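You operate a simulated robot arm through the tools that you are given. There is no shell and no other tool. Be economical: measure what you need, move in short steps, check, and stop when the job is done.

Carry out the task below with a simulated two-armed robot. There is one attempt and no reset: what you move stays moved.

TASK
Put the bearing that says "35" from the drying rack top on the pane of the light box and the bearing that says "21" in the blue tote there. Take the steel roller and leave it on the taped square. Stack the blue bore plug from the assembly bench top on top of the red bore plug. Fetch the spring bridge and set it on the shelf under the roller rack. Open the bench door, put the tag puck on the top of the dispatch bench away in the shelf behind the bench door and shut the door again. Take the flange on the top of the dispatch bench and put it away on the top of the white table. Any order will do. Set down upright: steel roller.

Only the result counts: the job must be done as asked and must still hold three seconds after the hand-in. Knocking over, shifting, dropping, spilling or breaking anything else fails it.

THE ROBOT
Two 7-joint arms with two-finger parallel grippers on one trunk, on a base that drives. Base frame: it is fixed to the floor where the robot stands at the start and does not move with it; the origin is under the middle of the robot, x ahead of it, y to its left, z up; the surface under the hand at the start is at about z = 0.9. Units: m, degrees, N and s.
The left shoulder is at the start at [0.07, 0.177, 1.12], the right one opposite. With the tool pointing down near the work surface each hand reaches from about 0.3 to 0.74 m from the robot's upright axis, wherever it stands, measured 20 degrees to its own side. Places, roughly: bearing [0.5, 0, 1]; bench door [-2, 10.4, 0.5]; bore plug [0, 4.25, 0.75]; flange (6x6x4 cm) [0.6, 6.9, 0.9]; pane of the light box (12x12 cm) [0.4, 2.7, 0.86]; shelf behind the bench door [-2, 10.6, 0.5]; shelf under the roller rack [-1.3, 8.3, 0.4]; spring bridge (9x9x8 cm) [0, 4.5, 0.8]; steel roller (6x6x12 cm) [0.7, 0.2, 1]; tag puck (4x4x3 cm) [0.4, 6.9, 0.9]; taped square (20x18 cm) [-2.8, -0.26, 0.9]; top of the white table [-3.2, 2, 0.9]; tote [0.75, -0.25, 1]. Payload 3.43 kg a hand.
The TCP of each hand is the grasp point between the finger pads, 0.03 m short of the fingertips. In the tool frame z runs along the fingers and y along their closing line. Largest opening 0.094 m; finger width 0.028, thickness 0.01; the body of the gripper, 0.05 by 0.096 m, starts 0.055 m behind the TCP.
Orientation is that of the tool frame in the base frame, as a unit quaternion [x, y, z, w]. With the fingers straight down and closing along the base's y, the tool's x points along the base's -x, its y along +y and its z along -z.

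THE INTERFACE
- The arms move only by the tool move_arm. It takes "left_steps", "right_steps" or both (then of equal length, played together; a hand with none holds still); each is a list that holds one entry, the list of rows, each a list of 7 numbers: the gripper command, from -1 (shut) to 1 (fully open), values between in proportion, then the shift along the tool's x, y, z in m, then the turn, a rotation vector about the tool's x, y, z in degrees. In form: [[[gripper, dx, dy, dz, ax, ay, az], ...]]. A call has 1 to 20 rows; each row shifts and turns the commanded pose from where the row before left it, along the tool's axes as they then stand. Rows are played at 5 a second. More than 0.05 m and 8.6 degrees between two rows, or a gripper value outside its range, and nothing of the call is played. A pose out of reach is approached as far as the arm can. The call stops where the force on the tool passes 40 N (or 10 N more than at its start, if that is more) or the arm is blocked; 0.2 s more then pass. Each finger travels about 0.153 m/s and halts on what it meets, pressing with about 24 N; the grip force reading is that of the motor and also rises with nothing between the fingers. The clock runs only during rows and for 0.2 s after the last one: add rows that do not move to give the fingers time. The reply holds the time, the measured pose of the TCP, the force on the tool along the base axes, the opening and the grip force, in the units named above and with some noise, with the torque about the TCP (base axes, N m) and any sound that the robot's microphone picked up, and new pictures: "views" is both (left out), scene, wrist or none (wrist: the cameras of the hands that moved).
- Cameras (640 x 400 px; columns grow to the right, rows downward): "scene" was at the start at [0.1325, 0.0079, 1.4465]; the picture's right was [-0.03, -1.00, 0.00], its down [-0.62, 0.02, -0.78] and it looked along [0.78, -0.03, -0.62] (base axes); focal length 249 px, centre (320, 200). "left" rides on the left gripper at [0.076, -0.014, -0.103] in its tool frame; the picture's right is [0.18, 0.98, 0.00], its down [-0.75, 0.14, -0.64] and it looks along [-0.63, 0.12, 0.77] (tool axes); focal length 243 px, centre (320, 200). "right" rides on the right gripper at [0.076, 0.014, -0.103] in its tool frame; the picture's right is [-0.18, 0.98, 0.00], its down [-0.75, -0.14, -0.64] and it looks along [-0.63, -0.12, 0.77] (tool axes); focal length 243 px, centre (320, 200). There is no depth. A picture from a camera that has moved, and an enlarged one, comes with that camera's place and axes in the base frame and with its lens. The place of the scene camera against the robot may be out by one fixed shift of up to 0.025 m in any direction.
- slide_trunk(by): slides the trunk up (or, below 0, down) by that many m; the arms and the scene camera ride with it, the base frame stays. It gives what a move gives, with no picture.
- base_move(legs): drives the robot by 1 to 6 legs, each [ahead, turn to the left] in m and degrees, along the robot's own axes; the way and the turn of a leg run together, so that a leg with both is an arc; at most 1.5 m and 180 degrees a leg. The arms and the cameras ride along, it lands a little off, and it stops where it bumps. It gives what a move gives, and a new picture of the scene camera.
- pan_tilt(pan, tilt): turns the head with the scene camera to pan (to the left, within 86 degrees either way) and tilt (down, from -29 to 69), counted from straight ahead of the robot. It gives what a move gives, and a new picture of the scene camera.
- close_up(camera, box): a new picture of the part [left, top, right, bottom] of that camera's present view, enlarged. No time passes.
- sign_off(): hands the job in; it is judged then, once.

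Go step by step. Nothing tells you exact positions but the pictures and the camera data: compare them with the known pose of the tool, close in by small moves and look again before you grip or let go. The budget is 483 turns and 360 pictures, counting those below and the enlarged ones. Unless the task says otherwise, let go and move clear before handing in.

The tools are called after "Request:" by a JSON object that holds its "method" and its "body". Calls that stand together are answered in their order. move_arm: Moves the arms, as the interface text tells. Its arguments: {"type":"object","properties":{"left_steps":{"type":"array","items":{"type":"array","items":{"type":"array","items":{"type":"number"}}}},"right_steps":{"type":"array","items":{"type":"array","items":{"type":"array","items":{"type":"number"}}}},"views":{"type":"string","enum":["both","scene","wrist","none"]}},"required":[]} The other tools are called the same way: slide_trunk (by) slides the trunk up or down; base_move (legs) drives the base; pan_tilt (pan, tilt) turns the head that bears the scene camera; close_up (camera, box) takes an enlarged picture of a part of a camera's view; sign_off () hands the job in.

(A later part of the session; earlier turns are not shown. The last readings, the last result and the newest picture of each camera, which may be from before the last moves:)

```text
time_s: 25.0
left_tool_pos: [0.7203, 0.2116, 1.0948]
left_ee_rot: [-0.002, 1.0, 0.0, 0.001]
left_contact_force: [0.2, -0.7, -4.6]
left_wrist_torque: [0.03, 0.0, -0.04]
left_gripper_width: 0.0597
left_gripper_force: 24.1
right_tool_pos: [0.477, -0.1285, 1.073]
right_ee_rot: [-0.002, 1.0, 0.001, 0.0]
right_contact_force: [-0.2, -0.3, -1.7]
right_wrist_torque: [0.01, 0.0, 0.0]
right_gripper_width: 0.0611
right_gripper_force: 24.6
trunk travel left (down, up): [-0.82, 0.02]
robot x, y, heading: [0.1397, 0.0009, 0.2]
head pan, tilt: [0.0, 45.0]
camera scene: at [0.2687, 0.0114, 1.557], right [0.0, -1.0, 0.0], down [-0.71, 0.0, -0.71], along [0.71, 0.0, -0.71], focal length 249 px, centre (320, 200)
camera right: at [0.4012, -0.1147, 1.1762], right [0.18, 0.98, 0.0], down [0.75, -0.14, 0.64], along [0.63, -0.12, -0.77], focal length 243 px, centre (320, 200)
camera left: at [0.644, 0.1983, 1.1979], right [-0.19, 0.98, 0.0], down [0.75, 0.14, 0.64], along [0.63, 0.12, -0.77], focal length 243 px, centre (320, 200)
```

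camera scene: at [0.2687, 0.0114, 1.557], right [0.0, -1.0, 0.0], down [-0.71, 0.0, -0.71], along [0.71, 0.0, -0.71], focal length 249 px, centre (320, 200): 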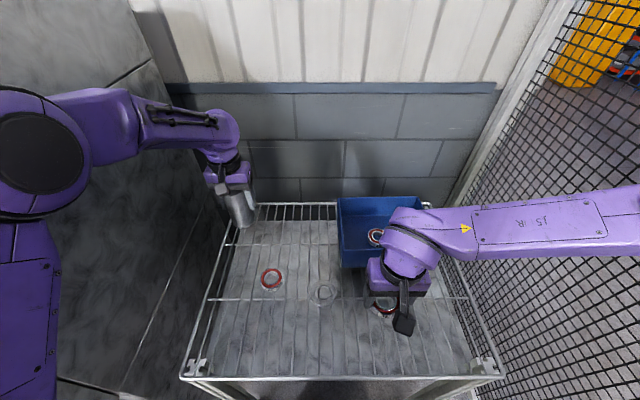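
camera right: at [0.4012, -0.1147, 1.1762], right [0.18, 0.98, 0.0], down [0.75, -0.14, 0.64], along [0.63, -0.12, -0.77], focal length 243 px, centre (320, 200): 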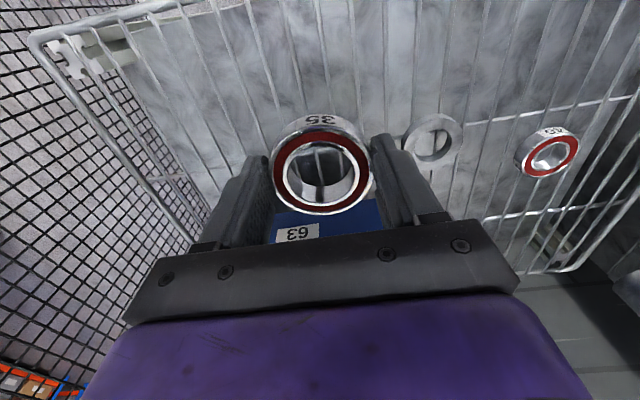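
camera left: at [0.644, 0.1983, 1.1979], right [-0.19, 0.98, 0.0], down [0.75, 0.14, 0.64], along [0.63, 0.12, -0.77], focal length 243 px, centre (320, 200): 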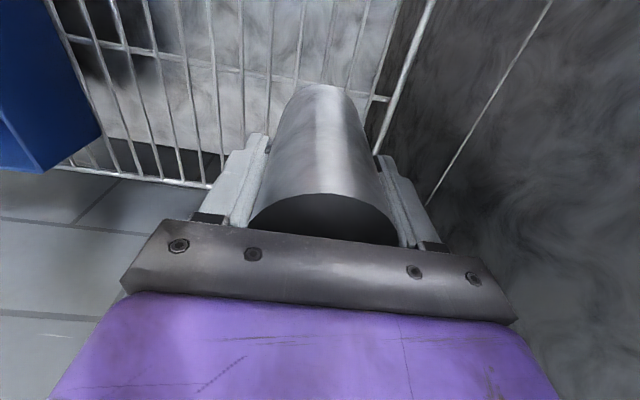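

Both objects are lifted. I'll pull the left hand up and in, then back away from the rack.

Request:
{"method": "move_arm", "body": {"left_steps": [[[-1, 0.02, 0, -0.04, 0, 0, 0], [-1, 0.04, 0, -0.01, 0, 0, 0], [-1, 0.04, 0, 0, 0, 0, 0], [-1, 0.04, 0, 0, 0, 0, 0], [-1, 0.04, 0, 0, 0, 0, 0], [-1, 0.04, 0, 0, 0, 0, 0], [-1, 0, 0, 0, 0, 0, 0]]], "right_steps": [[[-1, 0, 0, -0.03, 0, 0, 0], [-1, 0, 0, -0.02, 0, 0, 0], [-1, 0, 0, 0, 0, 0, 0], [-1, 0, 0, 0, 0, 0, 0], [-1, 0, 0, 0, 0, 0, 0], [-1, 0, 0, 0, 0, 0, 0], [-1, 0, 0, 0, 0, 0, 0]]], "views": "none"}}

Request:
{"method": "base_move", "body": {"legs": [[-0.2, 0]]}}

Request:
{"method": "pan_tilt", "body": {"pan": 80, "tilt": 25}}

Request:
{"method": "pan_tilt", "body": {"pan": -80, "tilt": 25}}

```text
time_s: 26.6
left_tool_pos: [0.4974, 0.2119, 1.1482]
left_ee_rot: [0.0, 1.0, 0.002, 0.002]
left_contact_force: [0.8, -0.5, -4.4]
left_wrist_torque: [0.05, 0.0, 0.0]
left_gripper_width: 0.0599
left_gripper_force: 24.4
right_tool_pos: [0.476, -0.1325, 1.1243]
right_ee_rot: [-0.002, 1.0, 0.002, 0.0]
right_contact_force: [-0.3, -0.8, -3.1]
right_wrist_torque: [0.02, 0.0, 0.03]
right_gripper_width: 0.0609
right_gripper_force: 24.1
trunk travel left (down, up): [-0.82, 0.02]
robot x, y, heading: [0.1378, 0.0022, -0.2]
head pan, tilt: [0.0, 45.0]
```

```text
time_s: 28.2
left_tool_pos: [0.2986, 0.2148, 1.1468]
left_ee_rot: [0.0, 1.0, 0.0, -0.001]
left_contact_force: [0.2, 0.6, -4.2]
left_wrist_torque: [0.01, 0.03, -0.01]
left_gripper_width: 0.0597
left_gripper_force: 23.8
right_tool_pos: [0.2776, -0.1296, 1.1253]
right_ee_rot: [0.001, 1.0, 0.0, 0.0]
right_contact_force: [-0.9, 0.7, -3.2]
right_wrist_torque: [-0.03, 0.02, 0.04]
right_gripper_width: 0.0607
right_gripper_force: 24.2
trunk travel left (down, up): [-0.82, 0.02]
robot x, y, heading: [-0.0572, -0.0015, 0.3]
head pan, tilt: [0.0, 45.0]
camera scene: at [0.0701, 0.0112, 1.5568], right [0.0, -1.0, 0.0], down [-0.71, 0.0, -0.71], along [0.71, 0.0, -0.71], focal length 249 px, centre (320, 200)
```

scene: 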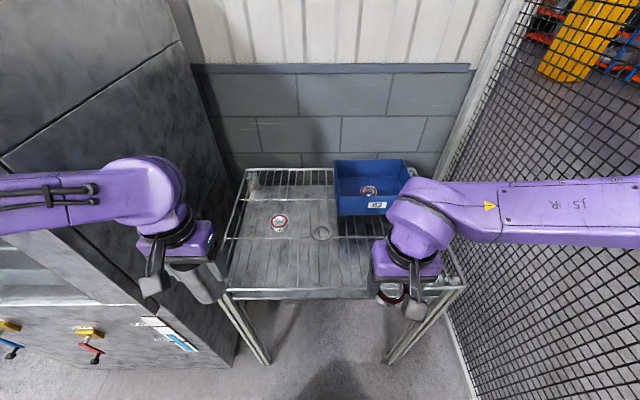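

```text
time_s: 29.7
left_tool_pos: [0.2978, 0.2141, 1.1462]
left_ee_rot: [-0.001, 1.0, 0.0, 0.0]
left_contact_force: [-0.3, -0.4, -4.3]
left_wrist_torque: [0.01, 0.01, -0.02]
left_gripper_width: 0.0597
left_gripper_force: 23.8
right_tool_pos: [0.2758, -0.1303, 1.1241]
right_ee_rot: [0.0, 1.0, 0.0, 0.0]
right_contact_force: [-0.6, 0.8, -1.9]
right_wrist_torque: [-0.03, 0.0, 0.04]
right_gripper_width: 0.061
right_gripper_force: 24.4
trunk travel left (down, up): [-0.82, 0.02]
robot x, y, heading: [-0.0588, -0.0012, 0.2]
head pan, tilt: [80.0, 25.0]
camera scene: at [0.002, 0.1016, 1.5877], right [0.98, -0.18, 0.0], down [-0.07, -0.42, -0.91], along [0.16, 0.89, -0.42], focal length 249 px, centre (320, 200)
```

scene: 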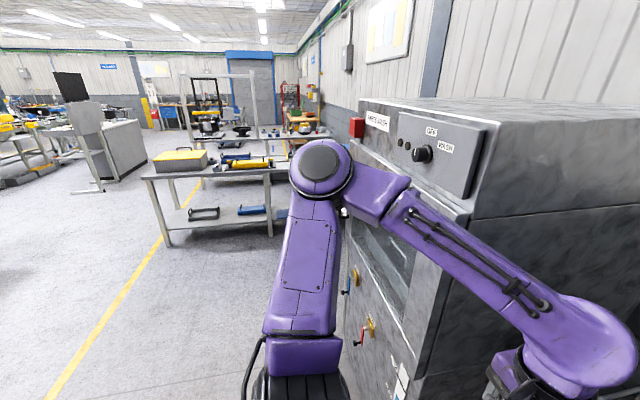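

```text
time_s: 32.1
left_tool_pos: [0.2971, 0.2139, 1.1452]
left_ee_rot: [-0.001, 1.0, 0.001, 0.0]
left_contact_force: [-0.6, 0.2, -4.0]
left_wrist_torque: [0.03, -0.01, 0.02]
left_gripper_width: 0.0599
left_gripper_force: 24.0
right_tool_pos: [0.2757, -0.1293, 1.125]
right_ee_rot: [0.001, 1.0, 0.0, 0.001]
right_contact_force: [0.3, 0.8, -1.5]
right_wrist_torque: [-0.03, 0.01, -0.01]
right_gripper_width: 0.0612
right_gripper_force: 24.3
trunk travel left (down, up): [-0.82, 0.02]
robot x, y, heading: [-0.0613, -0.0033, 0.1]
head pan, tilt: [-80.0, 25.0]
camera scene: at [0.0018, -0.0798, 1.5877], right [-0.98, -0.17, 0.0], down [-0.07, 0.42, -0.91], along [0.16, -0.89, -0.42], focal length 249 px, centre (320, 200)
```

scene: 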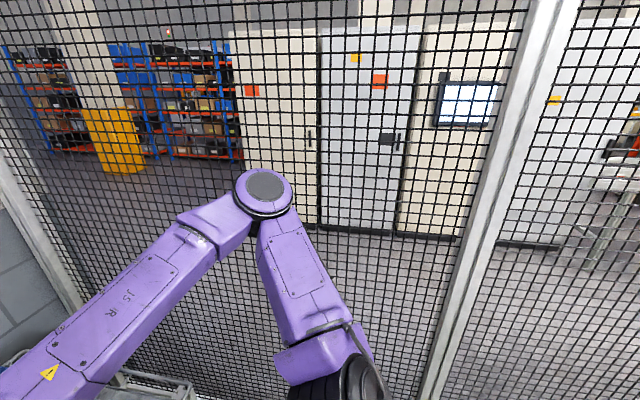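

A machine stands on my left, a fence on my right about 0.8 m away, and the benches lie beyond along +y. I'll back up 0.4 m and turn left to face them.

Request:
{"method": "base_move", "body": {"legs": [[-0.4, 0], [0, 90]]}}

Request:
{"method": "pan_tilt", "body": {"pan": 0, "tilt": 15}}

```text
time_s: 38.5
left_tool_pos: [-0.6709, 0.358, 1.1468]
left_ee_rot: [-0.706, 0.708, 0.0, 0.0]
left_contact_force: [0.4, 0.3, -4.1]
left_wrist_torque: [0.03, 0.01, -0.01]
left_gripper_width: 0.0595
left_gripper_force: 24.3
right_tool_pos: [-0.3272, 0.3385, 1.125]
right_ee_rot: [-0.707, 0.708, 0.001, -0.001]
right_contact_force: [0.8, 0.3, -1.8]
right_wrist_torque: [0.01, 0.0, -0.01]
right_gripper_width: 0.061
right_gripper_force: 24.1
trunk travel left (down, up): [-0.82, 0.02]
robot x, y, heading: [-0.4577, 0.0013, 90.0]
head pan, tilt: [-80.0, 25.0]
camera scene: at [-0.3695, 0.0784, 1.5877], right [0.17, -0.98, 0.0], down [-0.42, -0.07, -0.91], along [0.89, 0.16, -0.42], focal length 249 px, centre (320, 200)
```

scene: 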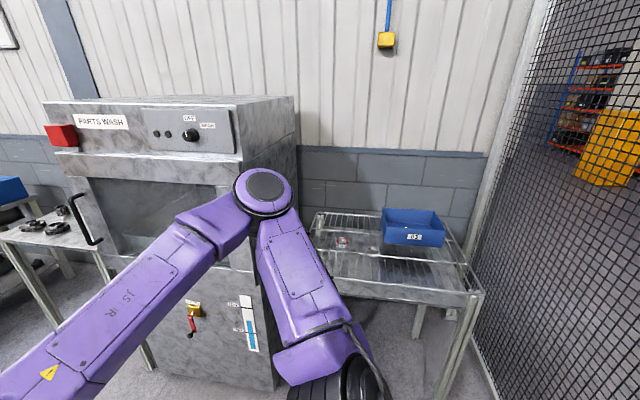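

```text
time_s: 40.0
left_tool_pos: [-0.6716, 0.3595, 1.1464]
left_ee_rot: [0.708, -0.706, 0.0, -0.001]
left_contact_force: [-0.9, 0.1, -3.8]
left_wrist_torque: [0.01, -0.02, 0.02]
left_gripper_width: 0.0597
left_gripper_force: 24.4
right_tool_pos: [-0.3257, 0.3382, 1.125]
right_ee_rot: [-0.706, 0.708, 0.001, -0.001]
right_contact_force: [-0.4, 0.3, -1.6]
right_wrist_torque: [0.0, -0.01, -0.01]
right_gripper_width: 0.0613
right_gripper_force: 24.3
trunk travel left (down, up): [-0.82, 0.02]
robot x, y, heading: [-0.4583, 0.0025, 90.0]
head pan, tilt: [0.0, 15.0]
camera scene: at [-0.4603, 0.156, 1.6039], right [1.0, 0.0, 0.0], down [0.0, -0.26, -0.97], along [0.0, 0.97, -0.26], focal length 249 px, centre (320, 200)
```

scene: 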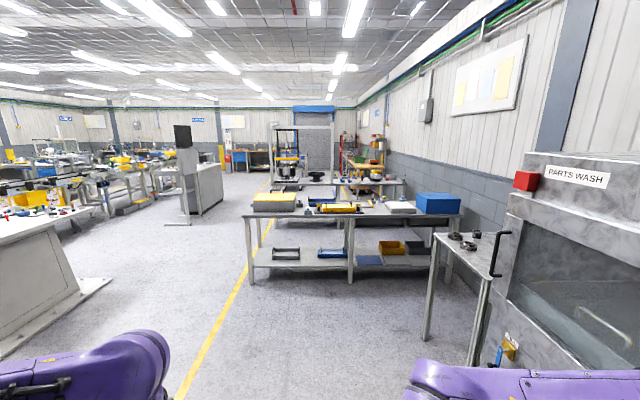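

I see the long bench ahead with a pale flat box, which is probably the light box. I'll enlarge it.

Request:
{"method": "close_up", "body": {"camera": "scene", "box": [230, 130, 520, 310]}}

Request:
{"method": "close_up", "body": {"camera": "scene", "box": [0, 110, 240, 260]}}

```text
2.21 times, centred on (375, 220) of scene
camera zoom: at [-0.4603, 0.156, 1.6039], right [1.0, 0.0, 0.0], down [0.0, -0.26, -0.97], along [0.0, 0.97, -0.26], focal length 549 px, centre (199, 156)
```

zoom: 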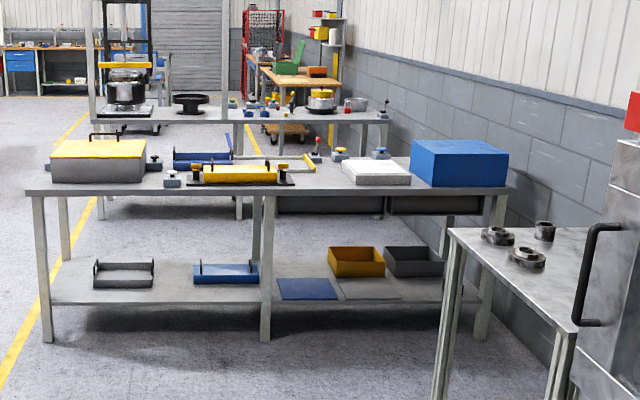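

```text
2.67 times, centred on (120, 185) of scene
camera zoom: at [-0.4603, 0.156, 1.6039], right [1.0, 0.0, 0.0], down [0.0, -0.26, -0.97], along [0.0, 0.97, -0.26], focal length 664 px, centre (853, 240)
```

zoom: 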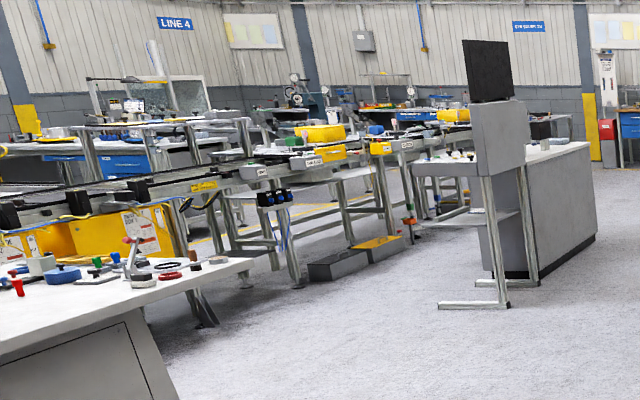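

The light box is near [0.38,2.64] on the bench. I'll drive along the aisle and then over in front of it.

Request:
{"method": "base_move", "body": {"legs": [[1.5, 0], [0.2, 0], [0, -50], [0.45, 0], [0, 50]]}}

Request:
{"method": "pan_tilt", "body": {"pan": -25, "tilt": 40}}

```text
time_s: 55.3
left_tool_pos: [-0.3825, 2.3375, 1.1472]
left_ee_rot: [0.721, -0.693, -0.001, 0.0]
left_contact_force: [-1.4, 0.5, -5.0]
left_wrist_torque: [0.01, -0.01, -0.02]
left_gripper_width: 0.0594
left_gripper_force: 23.9
right_tool_pos: [-0.0376, 2.3301, 1.1254]
right_ee_rot: [0.721, -0.693, 0.0, 0.001]
right_contact_force: [-0.2, 0.3, -1.7]
right_wrist_torque: [-0.06, -0.02, 0.0]
right_gripper_width: 0.0609
right_gripper_force: 24.2
trunk travel left (down, up): [-0.82, 0.02]
robot x, y, heading: [-0.1525, 1.9864, 92.4]
head pan, tilt: [0.0, 15.0]
camera scene: at [-0.1622, 2.1428, 1.6039], right [1.0, 0.04, 0.0], down [0.01, -0.26, -0.97], along [-0.04, 0.96, -0.26], focal length 249 px, centre (320, 200)
```

scene: 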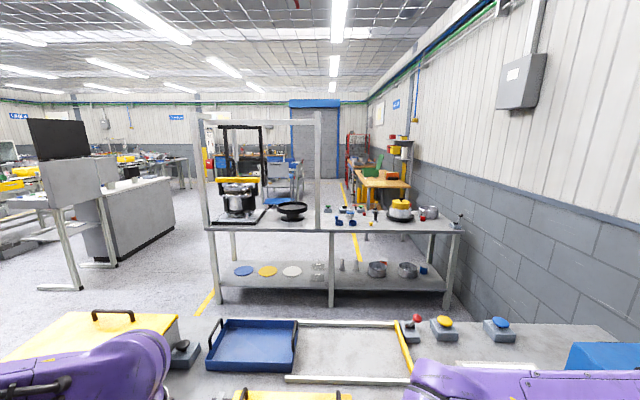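

```text
time_s: 56.2
left_tool_pos: [-0.3823, 2.3363, 1.1469]
left_ee_rot: [0.721, -0.693, 0.0, 0.0]
left_contact_force: [-0.4, 0.2, -3.8]
left_wrist_torque: [0.01, 0.0, -0.02]
left_gripper_width: 0.0595
left_gripper_force: 24.5
right_tool_pos: [-0.0366, 2.3301, 1.1252]
right_ee_rot: [0.721, -0.693, 0.001, 0.0]
right_contact_force: [-0.6, -1.0, -2.0]
right_wrist_torque: [0.01, -0.03, -0.01]
right_gripper_width: 0.0608
right_gripper_force: 23.9
trunk travel left (down, up): [-0.82, 0.02]
robot x, y, heading: [-0.1531, 1.988, 92.3]
head pan, tilt: [-25.0, 40.0]
camera scene: at [-0.1264, 2.1279, 1.5644], right [0.92, -0.39, 0.0], down [-0.25, -0.59, -0.77], along [0.3, 0.71, -0.64], focal length 249 px, centre (320, 200)
```

scene: 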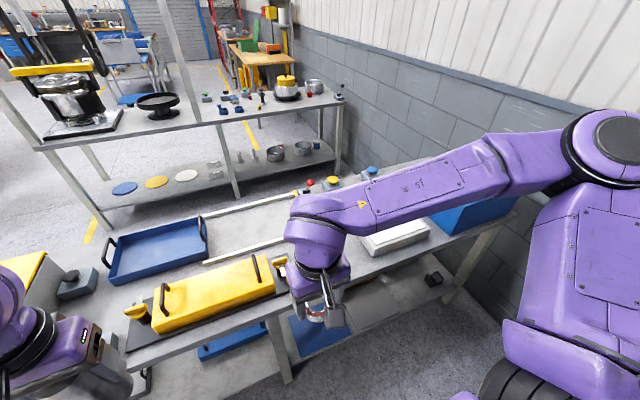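

The light box is at about [0.37,2.60], a bit far to the right. I'll shift the base right by about 0.24 m and face the bench again.

Request:
{"method": "base_move", "body": {"legs": [[0, -87], [0.24, 0], [0, 78]]}}

Request:
{"method": "pan_tilt", "body": {"pan": -20, "tilt": 50}}

```text
time_s: 65.0
left_tool_pos: [-0.0962, 2.3893, 1.1478]
left_ee_rot: [-0.672, 0.741, 0.0, 0.002]
left_contact_force: [0.7, 0.3, -4.9]
left_wrist_torque: [-0.04, -0.01, 0.03]
left_gripper_width: 0.0595
left_gripper_force: 24.0
right_tool_pos: [0.245, 2.336, 1.1235]
right_ee_rot: [-0.671, 0.741, 0.001, -0.001]
right_contact_force: [-0.4, 1.1, -2.9]
right_wrist_torque: [-0.02, 0.0, -0.01]
right_gripper_width: 0.0611
right_gripper_force: 23.6
trunk travel left (down, up): [-0.82, 0.02]
robot x, y, heading: [0.0831, 2.0119, 84.4]
head pan, tilt: [-25.0, 40.0]
camera scene: at [0.1268, 2.1463, 1.5643], right [0.86, -0.51, 0.0], down [-0.33, -0.55, -0.77], along [0.39, 0.66, -0.64], focal length 249 px, centre (320, 200)
```

scene: 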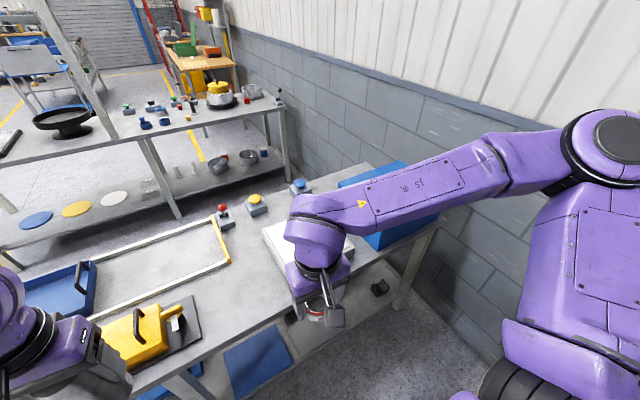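

```text
time_s: 65.7
left_tool_pos: [-0.0965, 2.3896, 1.1474]
left_ee_rot: [-0.672, 0.74, 0.001, 0.001]
left_contact_force: [-0.3, -0.2, -3.5]
left_wrist_torque: [0.0, 0.0, 0.01]
left_gripper_width: 0.0596
left_gripper_force: 24.0
right_tool_pos: [0.2445, 2.336, 1.1254]
right_ee_rot: [-0.672, 0.741, -0.001, 0.001]
right_contact_force: [-0.1, 0.3, -2.3]
right_wrist_torque: [0.03, -0.05, 0.0]
right_gripper_width: 0.0614
right_gripper_force: 24.7
trunk travel left (down, up): [-0.82, 0.02]
robot x, y, heading: [0.0808, 2.0121, 84.3]
head pan, tilt: [-20.0, 50.0]
camera scene: at [0.1164, 2.1426, 1.5502], right [0.9, -0.43, 0.0], down [-0.33, -0.69, -0.64], along [0.28, 0.58, -0.77], focal length 249 px, centre (320, 200)
```

scene: 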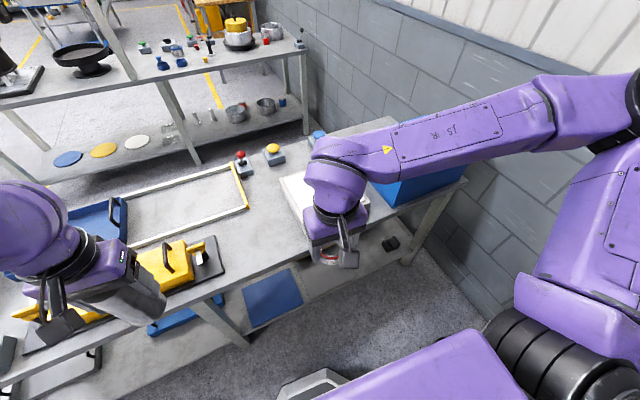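

Now in range. I'll move the right hand ahead toward the light box and check the wrist view.

Request:
{"method": "move_arm", "body": {"right_steps": [[[-1, -0.04, -0.02, 0, 0, 0, 0], [-1, -0.04, -0.02, 0, 0, 0, 0], [-1, -0.04, -0.02, 0, 0, 0, 0], [-1, -0.04, -0.01, 0, 0, 0, 0], [-1, 0, 0, 0, 0, 0, 0]]], "views": "both"}}

```text
time_s: 66.9
left_tool_pos: [-0.0961, 2.3882, 1.1462]
left_ee_rot: [-0.671, 0.741, 0.001, 0.002]
left_contact_force: [-0.4, -1.1, -4.2]
left_wrist_torque: [0.01, -0.02, 0.01]
left_gripper_width: 0.0598
left_gripper_force: 23.7
right_tool_pos: [0.3283, 2.4846, 1.128]
right_ee_rot: [-0.672, 0.741, 0.0, 0.0]
right_contact_force: [0.1, 0.1, -2.2]
right_wrist_torque: [-0.01, -0.02, 0.04]
right_gripper_width: 0.061
right_gripper_force: 23.3
trunk travel left (down, up): [-0.82, 0.02]
robot x, y, heading: [0.0784, 2.0111, 84.6]
head pan, tilt: [-20.0, 50.0]
camera scene: at [0.1165, 2.1421, 1.5502], right [0.9, -0.43, 0.0], down [-0.33, -0.69, -0.64], along [0.28, 0.58, -0.77], focal length 249 px, centre (320, 200)
camera right: at [0.3064, 2.4097, 1.2309], right [-0.96, 0.28, 0.0], down [0.21, 0.74, 0.64], along [0.18, 0.62, -0.77], focal length 243 px, centre (320, 200)
```

scene: 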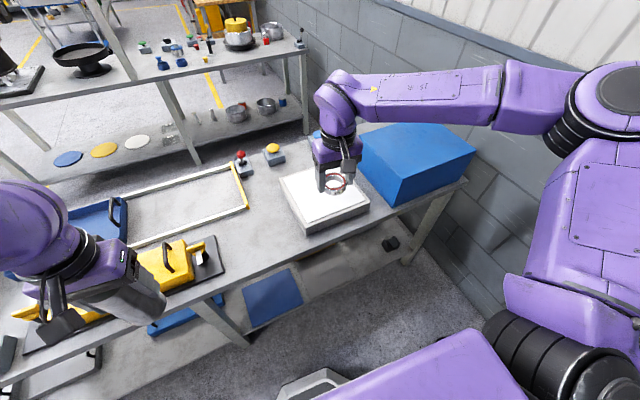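
right: 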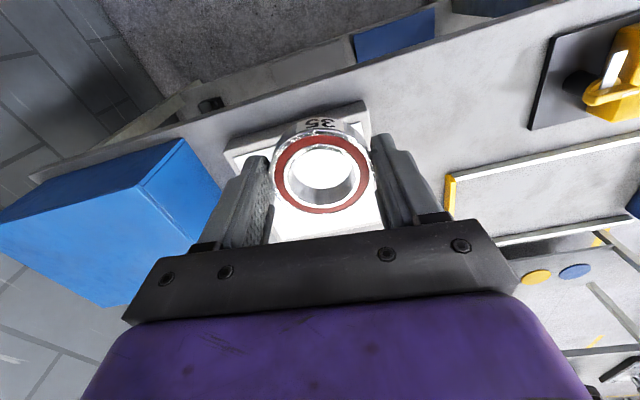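

Request:
{"method": "close_up", "body": {"camera": "scene", "box": [260, 130, 400, 250]}}

Request:
{"method": "close_up", "body": {"camera": "right", "box": [200, 80, 420, 250]}}

```text
3.33 times, centred on (330, 190) of scene
camera zoom: at [0.1165, 2.1421, 1.5502], right [0.9, -0.43, 0.0], down [-0.33, -0.69, -0.64], along [0.28, 0.58, -0.77], focal length 830 px, centre (287, 233)
```

zoom: 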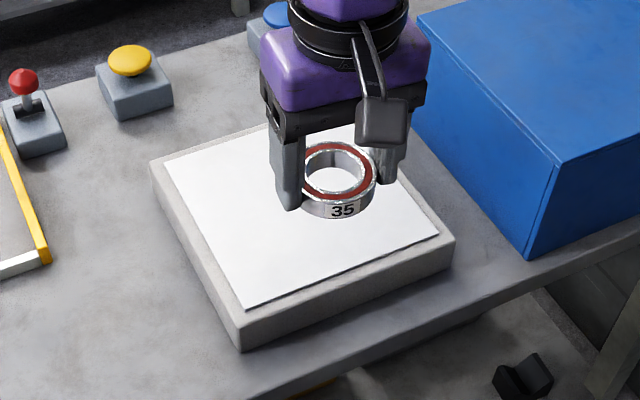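

```text
2.35 times, centred on (310, 165) of right
camera zoom: at [0.3064, 2.4097, 1.2309], right [-0.96, 0.28, 0.0], down [0.21, 0.74, 0.64], along [0.18, 0.62, -0.77], focal length 571 px, centre (344, 282)
```

zoom: 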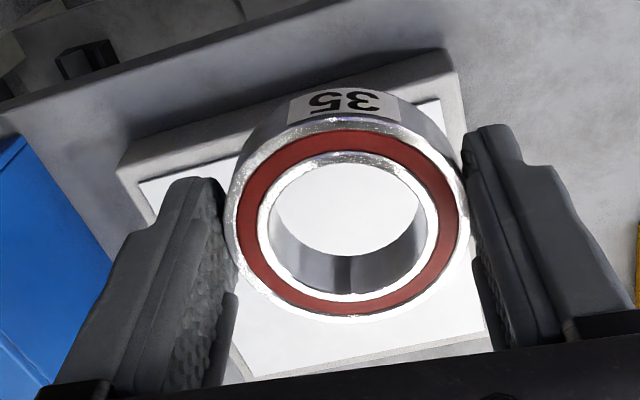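

The white pane spans about x 0.29–0.51, y 2.57–2.80, centre near [0.40,2.69]. I'll drive 5 cm closer to have reach to spare.

Request:
{"method": "base_move", "body": {"legs": [[0.05, 0]]}}

Request:
{"method": "move_arm", "body": {"right_steps": [[[-1, -0.04, -0.02, 0.02, 0, 0, 0], [-1, -0.04, -0.02, 0.02, 0, 0, 0], [-1, -0.04, -0.01, 0.02, 0, 0, 0], [-1, -0.035, 0, 0.03, 0, 0, 0], [-1, 0, 0, 0, 0, 0, 0]]], "views": "both"}}

```text
time_s: 67.9
left_tool_pos: [-0.0931, 2.4279, 1.1518]
left_ee_rot: [-0.672, 0.74, 0.005, 0.005]
left_contact_force: [0.4, -0.8, -3.7]
left_wrist_torque: [0.05, -0.02, 0.01]
left_gripper_width: 0.0596
left_gripper_force: 24.9
right_tool_pos: [0.3301, 2.5249, 1.1332]
right_ee_rot: [-0.672, 0.74, 0.005, 0.004]
right_contact_force: [-0.5, -1.2, -1.3]
right_wrist_torque: [0.08, -0.03, 0.0]
right_gripper_width: 0.0609
right_gripper_force: 24.1
trunk travel left (down, up): [-0.82, 0.02]
robot x, y, heading: [0.0878, 2.0615, 84.5]
head pan, tilt: [-20.0, 50.0]
camera scene: at [0.1201, 2.1785, 1.5515], right [0.9, -0.43, 0.0], down [-0.33, -0.69, -0.65], along [0.28, 0.59, -0.76], focal length 249 px, centre (320, 200)
```

scene: 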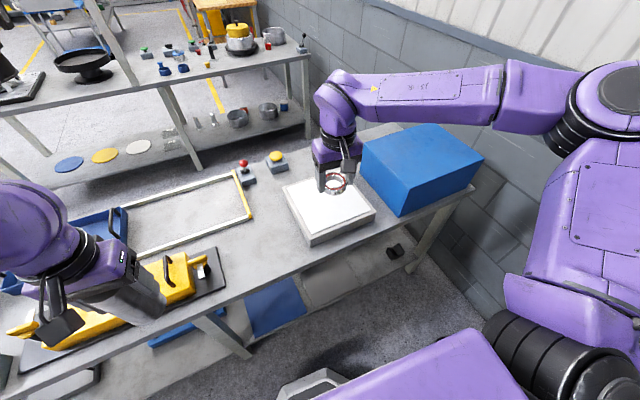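

```text
time_s: 69.1
left_tool_pos: [-0.0927, 2.4384, 1.1473]
left_ee_rot: [-0.672, 0.74, 0.002, 0.002]
left_contact_force: [0.0, -0.1, -3.7]
left_wrist_torque: [0.02, -0.03, -0.01]
left_gripper_width: 0.0595
left_gripper_force: 23.8
right_tool_pos: [0.3802, 2.617, 1.0806]
right_ee_rot: [-0.672, 0.74, 0.002, 0.0]
right_contact_force: [-0.2, -0.4, -1.2]
right_wrist_torque: [0.02, -0.03, -0.02]
right_gripper_width: 0.061
right_gripper_force: 23.7
right hand out of reach, approached as far as the arm can: row 3, 4
trunk travel left (down, up): [-0.82, 0.02]
robot x, y, heading: [0.0856, 2.0641, 84.5]
head pan, tilt: [-20.0, 50.0]
camera scene: at [0.1219, 2.1917, 1.5503], right [0.9, -0.43, 0.0], down [-0.33, -0.69, -0.64], along [0.28, 0.58, -0.77], focal length 249 px, centre (320, 200)
camera right: at [0.3593, 2.5418, 1.1835], right [-0.96, 0.28, 0.0], down [0.21, 0.73, 0.64], along [0.18, 0.62, -0.77], focal length 243 px, centre (320, 200)
```

scene: 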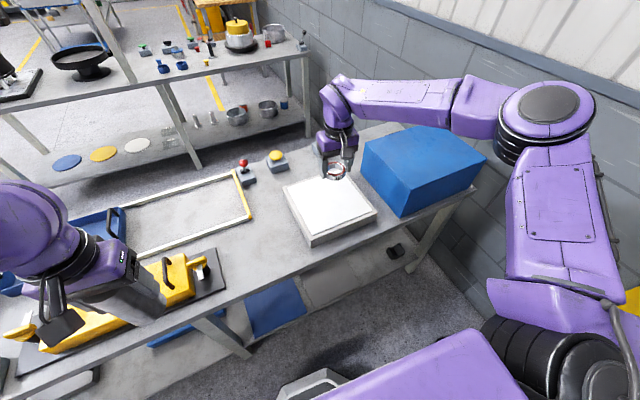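
right: 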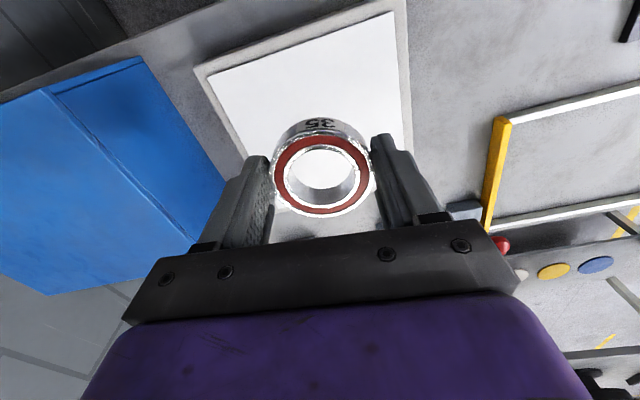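

The pane corners are consistent. I'll descend first, since lower poses reach farther, then go forward to the pane centre.

Request:
{"method": "move_arm", "body": {"right_steps": [[[-1, 0, 0, 0.04, 0, 0, 0], [-1, 0, 0, 0.04, 0, 0, 0], [-1, -0.015, -0.004, 0.03, 0, 0, 0], [-1, -0.03, -0.005, 0, 0, 0, 0], [-1, -0.03, -0.005, 0.0, 0, 0, 0], [-1, 0, 0, 0, 0, 0, 0]]], "views": "both"}}

```text
time_s: 70.5
left_tool_pos: [-0.0938, 2.4399, 1.1471]
left_ee_rot: [-0.672, 0.74, 0.001, 0.002]
left_contact_force: [-0.3, -0.4, -4.1]
left_wrist_torque: [-0.03, 0.01, 0.02]
left_gripper_width: 0.0595
left_gripper_force: 24.0
right_tool_pos: [0.3914, 2.6419, 0.971]
right_ee_rot: [-0.673, 0.74, 0.0, -0.001]
right_contact_force: [0.5, -0.2, -1.9]
right_wrist_torque: [-0.04, -0.02, 0.02]
right_gripper_width: 0.061
right_gripper_force: 24.0
right hand out of reach, approached as far as the arm can: row 4, 5
trunk travel left (down, up): [-0.82, 0.02]
robot x, y, heading: [0.0847, 2.0642, 84.4]
head pan, tilt: [-20.0, 50.0]
camera scene: at [0.1214, 2.194, 1.5501], right [0.9, -0.43, 0.0], down [-0.33, -0.69, -0.64], along [0.28, 0.58, -0.77], focal length 249 px, centre (320, 200)
camera right: at [0.3697, 2.5667, 1.0737], right [-0.96, 0.28, 0.0], down [0.21, 0.74, 0.64], along [0.18, 0.62, -0.77], focal length 243 px, centre (320, 200)
```

scene: 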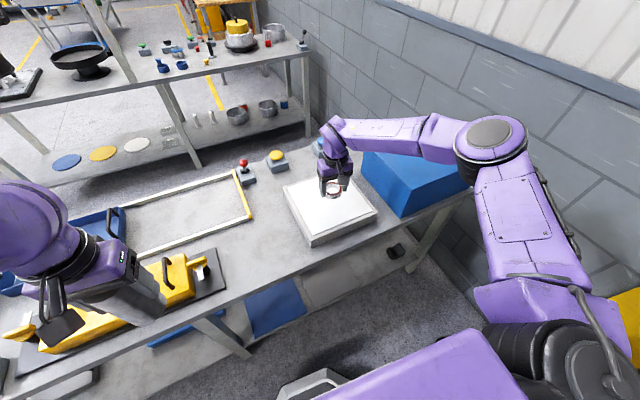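
right: 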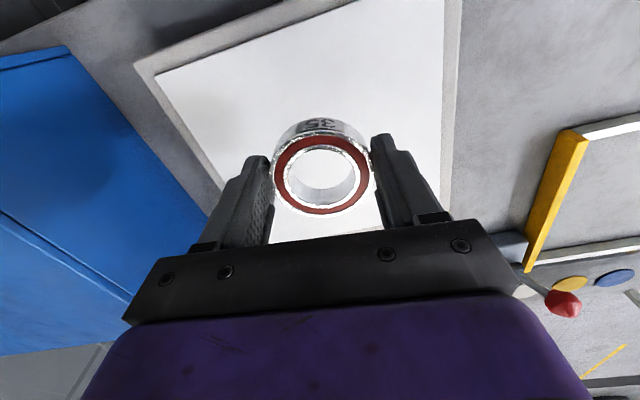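

Request:
{"method": "move_arm", "body": {"right_steps": [[[-1, 0, 0, 0.04, 0, 0, 0], [-1, -0.015, -0.0, 0.015, 0, 0, 0], [-1, -0.02, -0.0, 0, 0, 0, 0], [-1, 0, 0, 0, 0, 0, 0]]], "views": "none"}}

```text
time_s: 71.5
left_tool_pos: [-0.0929, 2.4396, 1.1468]
left_ee_rot: [-0.673, 0.74, 0.001, 0.001]
left_contact_force: [0.1, 0.4, -3.7]
left_wrist_torque: [0.01, -0.05, 0.01]
left_gripper_width: 0.0599
left_gripper_force: 24.8
right_tool_pos: [0.3919, 2.6472, 0.9209]
right_ee_rot: [-0.673, 0.74, 0.0, -0.001]
right_contact_force: [-0.3, 1.3, -1.7]
right_wrist_torque: [-0.04, 0.01, 0.01]
right_gripper_width: 0.0611
right_gripper_force: 24.2
right hand out of reach, approached as far as the arm can: row 2, 3
trunk travel left (down, up): [-0.82, 0.02]
robot x, y, heading: [0.089, 2.0664, 84.7]
head pan, tilt: [-20.0, 50.0]
```

Near the reach limit, so I'll nudge the base 3.5 cm forward to center the bearing on the pane.

Request:
{"method": "base_move", "body": {"legs": [[0.035, 0]]}}

Request:
{"method": "move_arm", "body": {"right_steps": [[[-1, 0, 0, 0.008, 0, 0, 0], [-1, 0, 0, 0.006, 0, 0, 0], [-1, 0, 0, 0.003, 0, 0, 0], [-1, 0, 0, 0, 0, 0, 0]]], "views": "wrist"}}

```text
time_s: 72.3
left_tool_pos: [-0.0894, 2.4664, 1.1512]
left_ee_rot: [-0.672, 0.74, 0.003, 0.004]
left_contact_force: [-0.5, -0.3, -4.2]
left_wrist_torque: [0.04, -0.03, -0.03]
left_gripper_width: 0.0594
left_gripper_force: 23.9
right_tool_pos: [0.3945, 2.6756, 0.9275]
right_ee_rot: [-0.672, 0.74, 0.003, 0.002]
right_contact_force: [-1.1, -1.5, -1.7]
right_wrist_torque: [0.03, 0.0, 0.0]
right_gripper_width: 0.061
right_gripper_force: 24.7
trunk travel left (down, up): [-0.82, 0.02]
robot x, y, heading: [0.0893, 2.0948, 84.4]
head pan, tilt: [-20.0, 50.0]
camera scene: at [0.1238, 2.217, 1.5512], right [0.9, -0.43, 0.0], down [-0.33, -0.69, -0.65], along [0.28, 0.58, -0.76], focal length 249 px, centre (320, 200)
```

scene: 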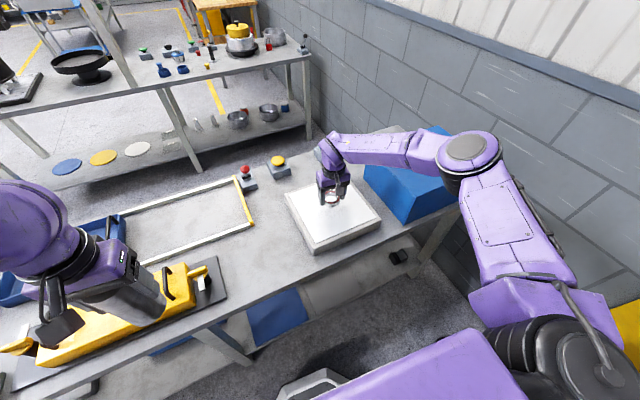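

```text
time_s: 73.3
left_tool_pos: [-0.0879, 2.4746, 1.1475]
left_ee_rot: [-0.672, 0.74, 0.002, 0.002]
left_contact_force: [1.0, 0.5, -4.3]
left_wrist_torque: [-0.01, 0.0, 0.04]
left_gripper_width: 0.0597
left_gripper_force: 24.1
right_tool_pos: [0.3948, 2.682, 0.905]
right_ee_rot: [-0.672, 0.741, 0.001, 0.0]
right_contact_force: [-0.1, 0.1, -2.5]
right_wrist_torque: [0.01, 0.02, 0.01]
right_gripper_width: 0.0608
right_gripper_force: 24.1
trunk travel left (down, up): [-0.82, 0.02]
robot x, y, heading: [0.0865, 2.0946, 84.2]
head pan, tilt: [-20.0, 50.0]
camera right: at [0.373, 2.6075, 1.0087], right [-0.96, 0.28, 0.0], down [0.21, 0.74, 0.64], along [0.18, 0.62, -0.77], focal length 243 px, centre (320, 200)
```

right: 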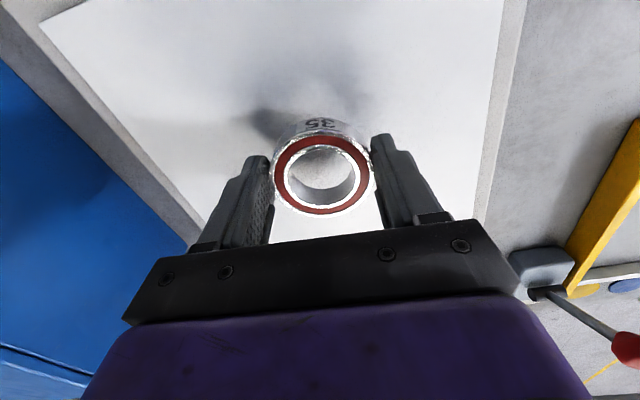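

Over the pane's centre. I'll lower gently until contact.

Request:
{"method": "move_arm", "body": {"right_steps": [[[-1, 0, 0, 0.004, 0, 0, 0], [-1, 0, 0, 0.003, 0, 0, 0], [-1, 0, 0, 0, 0, 0, 0]]], "views": "none"}}

```text
time_s: 74.1
left_tool_pos: [-0.0899, 2.4736, 1.1478]
left_ee_rot: [-0.673, 0.74, 0.001, 0.002]
left_contact_force: [-1.3, 0.7, -4.6]
left_wrist_torque: [0.02, 0.0, 0.01]
left_gripper_width: 0.0595
left_gripper_force: 23.6
right_tool_pos: [0.3942, 2.6808, 0.8998]
right_ee_rot: [-0.672, 0.741, 0.001, 0.001]
right_contact_force: [0.3, -0.1, -0.9]
right_wrist_torque: [-0.03, -0.02, 0.0]
right_gripper_width: 0.0612
right_gripper_force: 24.2
trunk travel left (down, up): [-0.82, 0.02]
robot x, y, heading: [0.0922, 2.0978, 84.6]
head pan, tilt: [-20.0, 50.0]
```

Request:
{"method": "move_arm", "body": {"right_steps": [[[-1, 0, 0, 0.002, 0, 0, 0], [-1, 0, 0, 0.002, 0, 0, 0], [-1, 0, 0, 0, 0, 0, 0]]], "views": "none"}}

```text
time_s: 74.9
left_tool_pos: [-0.0885, 2.4737, 1.1476]
left_ee_rot: [-0.672, 0.74, 0.001, 0.002]
left_contact_force: [-0.2, 0.8, -4.4]
left_wrist_torque: [-0.01, -0.02, -0.01]
left_gripper_width: 0.0596
left_gripper_force: 24.5
right_tool_pos: [0.3954, 2.6817, 0.894]
right_ee_rot: [-0.672, 0.74, 0.001, 0.0]
right_contact_force: [1.1, 0.3, -2.4]
right_wrist_torque: [0.02, -0.01, 0.01]
right_gripper_width: 0.0611
right_gripper_force: 24.2
trunk travel left (down, up): [-0.82, 0.02]
robot x, y, heading: [0.0925, 2.0977, 84.5]
head pan, tilt: [-20.0, 50.0]
```

Request:
{"method": "move_arm", "body": {"right_steps": [[[-1, 0, 0, 0.002, 0, 0, 0], [-1, 0, 0, 0.002, 0, 0, 0], [-1, 0, 0, 0, 0, 0, 0]]], "views": "wrist"}}

```text
time_s: 75.7
left_tool_pos: [-0.0883, 2.4742, 1.1474]
left_ee_rot: [-0.673, 0.74, 0.002, 0.002]
left_contact_force: [0.7, 0.1, -4.1]
left_wrist_torque: [-0.04, -0.02, 0.0]
left_gripper_width: 0.0598
left_gripper_force: 24.0
right_tool_pos: [0.395, 2.6815, 0.8905]
right_ee_rot: [-0.672, 0.741, 0.002, 0.0]
right_contact_force: [-0.2, 0.6, -2.3]
right_wrist_torque: [-0.01, -0.02, 0.02]
right_gripper_width: 0.0612
right_gripper_force: 24.3
trunk travel left (down, up): [-0.82, 0.02]
robot x, y, heading: [0.0896, 2.095, 84.4]
head pan, tilt: [-20.0, 50.0]
camera right: at [0.3733, 2.6064, 0.9936], right [-0.96, 0.28, 0.0], down [0.21, 0.74, 0.64], along [0.18, 0.62, -0.77], focal length 243 px, centre (320, 200)
```

right: 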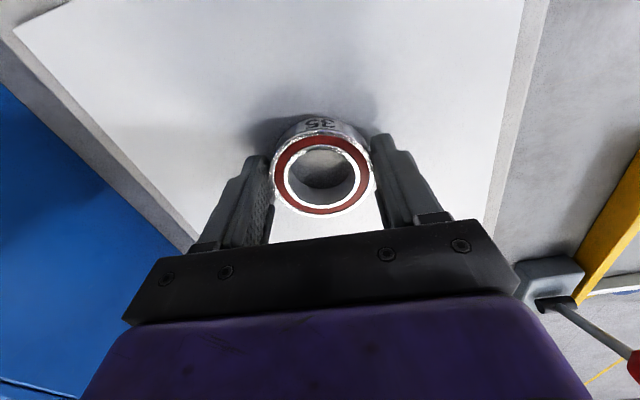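

Request:
{"method": "move_arm", "body": {"right_steps": [[[-1, 0, 0, 0.002, 0, 0, 0], [-1, 0, 0, 0.002, 0, 0, 0], [-1, 0, 0, 0.002, 0, 0, 0], [-1, 0, 0, 0, 0, 0, 0]]], "views": "none"}}

```text
time_s: 76.7
left_tool_pos: [-0.0886, 2.4734, 1.1483]
left_ee_rot: [-0.673, 0.74, 0.002, 0.003]
left_contact_force: [0.5, 0.6, -4.4]
left_wrist_torque: [-0.03, 0.05, 0.02]
left_gripper_width: 0.0596
left_gripper_force: 23.5
right_tool_pos: [0.3943, 2.6816, 0.8856]
right_ee_rot: [-0.672, 0.74, 0.002, 0.001]
right_contact_force: [1.2, 0.5, 10.2]
right_wrist_torque: [-0.28, -0.13, -0.01]
right_gripper_width: 0.0613
right_gripper_force: 24.0
trunk travel left (down, up): [-0.82, 0.02]
robot x, y, heading: [0.0916, 2.0983, 84.5]
head pan, tilt: [-20.0, 50.0]
```

Contact. I'll open and rise.

Request:
{"method": "move_arm", "body": {"right_steps": [[[0.6, 0, 0, 0, 0, 0, 0], [0.6, 0, 0, 0, 0, 0, 0], [0.6, 0, 0, 0, 0, 0, 0], [0.6, 0, 0, -0.02, 0, 0, 0], [0.6, 0, 0, -0.04, 0, 0, 0], [0.6, 0, 0, -0.04, 0, 0, 0], [0.6, 0.02, 0, -0.04, 0, 0, 0], [0.6, 0.04, 0, -0.03, 0, 0, 0], [0.6, 0.04, 0, -0.03, 0, 0, 0]]], "views": "both"}}

```text
time_s: 78.7
left_tool_pos: [-0.0885, 2.473, 1.1466]
left_ee_rot: [-0.673, 0.74, 0.001, 0.002]
left_contact_force: [-1.0, -1.3, -4.3]
left_wrist_torque: [-0.01, -0.02, -0.03]
left_gripper_width: 0.0596
left_gripper_force: 23.7
right_tool_pos: [0.3836, 2.5849, 1.0652]
right_ee_rot: [-0.671, 0.741, 0.002, 0.0]
right_contact_force: [-0.3, -0.7, -0.2]
right_wrist_torque: [0.02, 0.01, 0.04]
right_gripper_width: 0.0752
right_gripper_force: 0.2
right hand out of reach, approached as far as the arm can: row 6
trunk travel left (down, up): [-0.82, 0.02]
robot x, y, heading: [0.0904, 2.0964, 84.5]
head pan, tilt: [-20.0, 50.0]
camera scene: at [0.1244, 2.2254, 1.5503], right [0.9, -0.43, 0.0], down [-0.33, -0.69, -0.64], along [0.28, 0.58, -0.77], focal length 249 px, centre (320, 200)
camera right: at [0.3616, 2.5092, 1.1686], right [-0.96, 0.28, 0.0], down [0.21, 0.73, 0.64], along [0.18, 0.62, -0.77], focal length 243 px, centre (320, 200)
```

scene: 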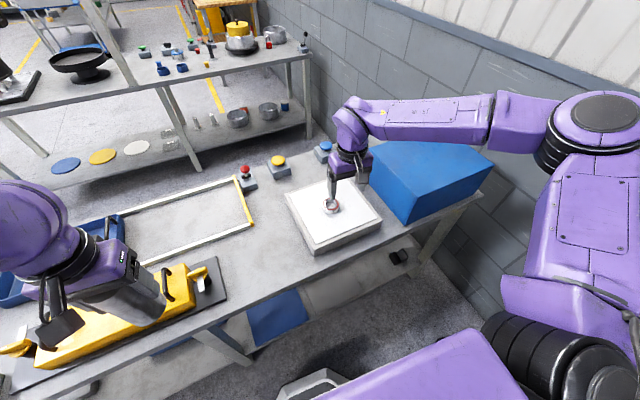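
right: 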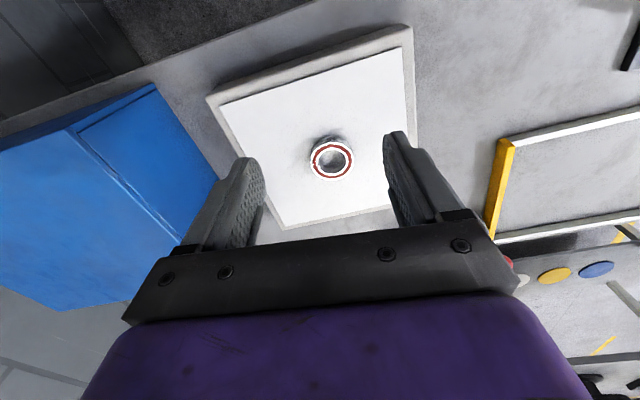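

Bearing 35 sits mid-pane. I'll tuck the right arm, back off and take the roller to the taped square next.

Request:
{"method": "move_arm", "body": {"right_steps": [[[0.6, 0.04, 0, -0.02, 0, 0, 0], [0.6, 0.04, 0, -0.02, 0, 0, 0], [0.6, 0.04, 0.02, -0.02, 0, 0, 0], [0.6, 0.04, 0.02, 0, 0, 0, 0], [0.6, 0.04, 0.02, 0, 0, 0, 0]]], "views": "none"}}

Request:
{"method": "base_move", "body": {"legs": [[-0.35, 0], [0, 90]]}}

Request:
{"method": "pan_tilt", "body": {"pan": 0, "tilt": 15}}

```text
time_s: 79.9
left_tool_pos: [-0.0893, 2.4722, 1.1469]
left_ee_rot: [-0.672, 0.74, 0.002, 0.003]
left_contact_force: [-0.5, -0.4, -3.4]
left_wrist_torque: [0.0, 0.0, -0.01]
left_gripper_width: 0.0596
left_gripper_force: 24.2
right_tool_pos: [0.3031, 2.3878, 1.1277]
right_ee_rot: [-0.672, 0.741, 0.001, 0.001]
right_contact_force: [0.3, -0.8, 0.9]
right_wrist_torque: [0.01, -0.02, 0.0]
right_gripper_width: 0.0753
right_gripper_force: 0.1
trunk travel left (down, up): [-0.82, 0.02]
robot x, y, heading: [0.0963, 2.0995, 84.3]
head pan, tilt: [-20.0, 50.0]
```

```text
time_s: 86.0
left_tool_pos: [-0.3146, 1.5778, 1.1488]
left_ee_rot: [0.999, -0.04, -0.002, -0.001]
left_contact_force: [0.1, 0.7, -4.5]
left_wrist_torque: [0.02, -0.01, -0.01]
left_gripper_width: 0.0598
left_gripper_force: 23.8
right_tool_pos: [-0.2378, 1.9707, 1.1268]
right_ee_rot: [0.999, -0.04, -0.001, 0.002]
right_contact_force: [-0.3, 0.5, -0.1]
right_wrist_torque: [0.01, -0.01, 0.02]
right_gripper_width: 0.0752
right_gripper_force: 0.0
trunk travel left (down, up): [-0.82, 0.02]
robot x, y, heading: [0.0565, 1.7608, 175.1]
head pan, tilt: [-20.0, 50.0]
camera scene: at [-0.0658, 1.8052, 1.5502], right [0.42, 0.91, 0.0], down [0.7, -0.32, -0.64], along [-0.58, 0.27, -0.77], focal length 249 px, centre (320, 200)
```

scene: 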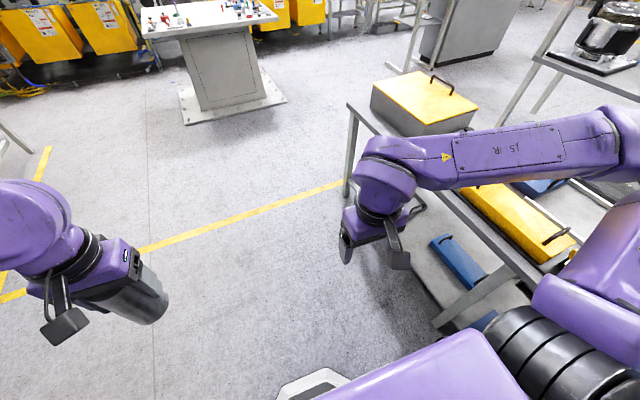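

```text
time_s: 87.0
left_tool_pos: [-0.3151, 1.5777, 1.1467]
left_ee_rot: [0.999, -0.04, -0.001, 0.0]
left_contact_force: [0.1, -1.0, -3.9]
left_wrist_torque: [-0.01, -0.02, 0.02]
left_gripper_width: 0.0595
left_gripper_force: 24.1
right_tool_pos: [-0.2384, 1.9705, 1.1277]
right_ee_rot: [0.999, -0.041, -0.001, 0.002]
right_contact_force: [-0.5, 0.6, 0.2]
right_wrist_torque: [0.0, 0.01, -0.01]
right_gripper_width: 0.0752
right_gripper_force: 0.1
trunk travel left (down, up): [-0.82, 0.02]
robot x, y, heading: [0.0584, 1.7579, 175.6]
head pan, tilt: [0.0, 15.0]
camera scene: at [-0.0889, 1.7804, 1.6038], right [0.08, 1.0, 0.0], down [0.26, -0.02, -0.97], along [-0.96, 0.08, -0.26], focal length 249 px, centre (320, 200)
```

scene: 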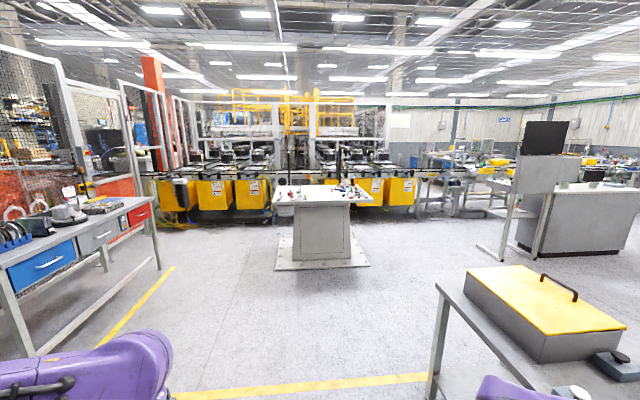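

The white table stands ahead and a drawer bench lies to the left, where the taped square should be. I'll drive 1.5 m and turn toward it.

Request:
{"method": "base_move", "body": {"legs": [[1.5, 0], [0, 70]]}}

```text
time_s: 97.6
left_tool_pos: [-1.3985, 1.4667, 1.1483]
left_ee_rot: [0.832, 0.554, -0.001, 0.001]
left_contact_force: [-0.1, 0.5, -4.0]
left_wrist_torque: [-0.01, 0.03, 0.02]
left_gripper_width: 0.0594
left_gripper_force: 24.3
right_tool_pos: [-1.7495, 1.661, 1.1272]
right_ee_rot: [0.832, 0.555, 0.0, 0.001]
right_contact_force: [0.2, -0.4, 0.3]
right_wrist_torque: [-0.01, -0.01, -0.01]
right_gripper_width: 0.0751
right_gripper_force: 0.1
trunk travel left (down, up): [-0.82, 0.02]
robot x, y, heading: [-1.4519, 1.8784, -112.4]
head pan, tilt: [0.0, 15.0]
camera scene: at [-1.515, 1.7552, 1.6039], right [-0.92, 0.39, 0.0], down [0.1, 0.24, -0.97], along [-0.37, -0.89, -0.26], focal length 249 px, centre (320, 200)
```

scene: 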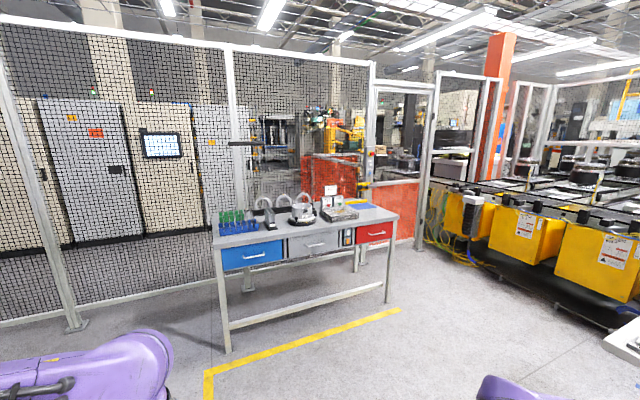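

Request:
{"method": "close_up", "body": {"camera": "scene", "box": [200, 170, 420, 310]}}

```text
2.86 times, centred on (310, 240) of scene
camera zoom: at [-1.515, 1.7552, 1.6039], right [-0.92, 0.39, 0.0], down [0.1, 0.24, -0.97], along [-0.37, -0.89, -0.26], focal length 711 px, centre (349, 86)
```

zoom: 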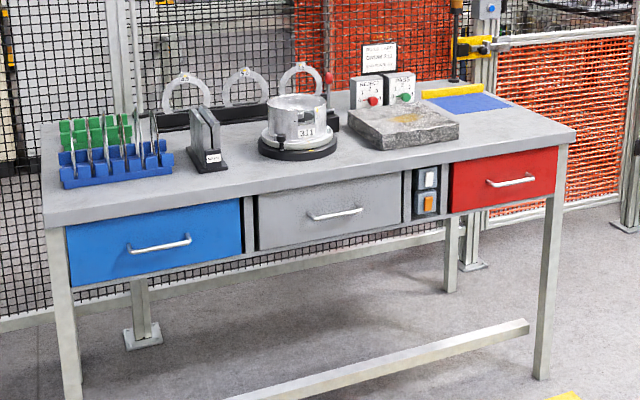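

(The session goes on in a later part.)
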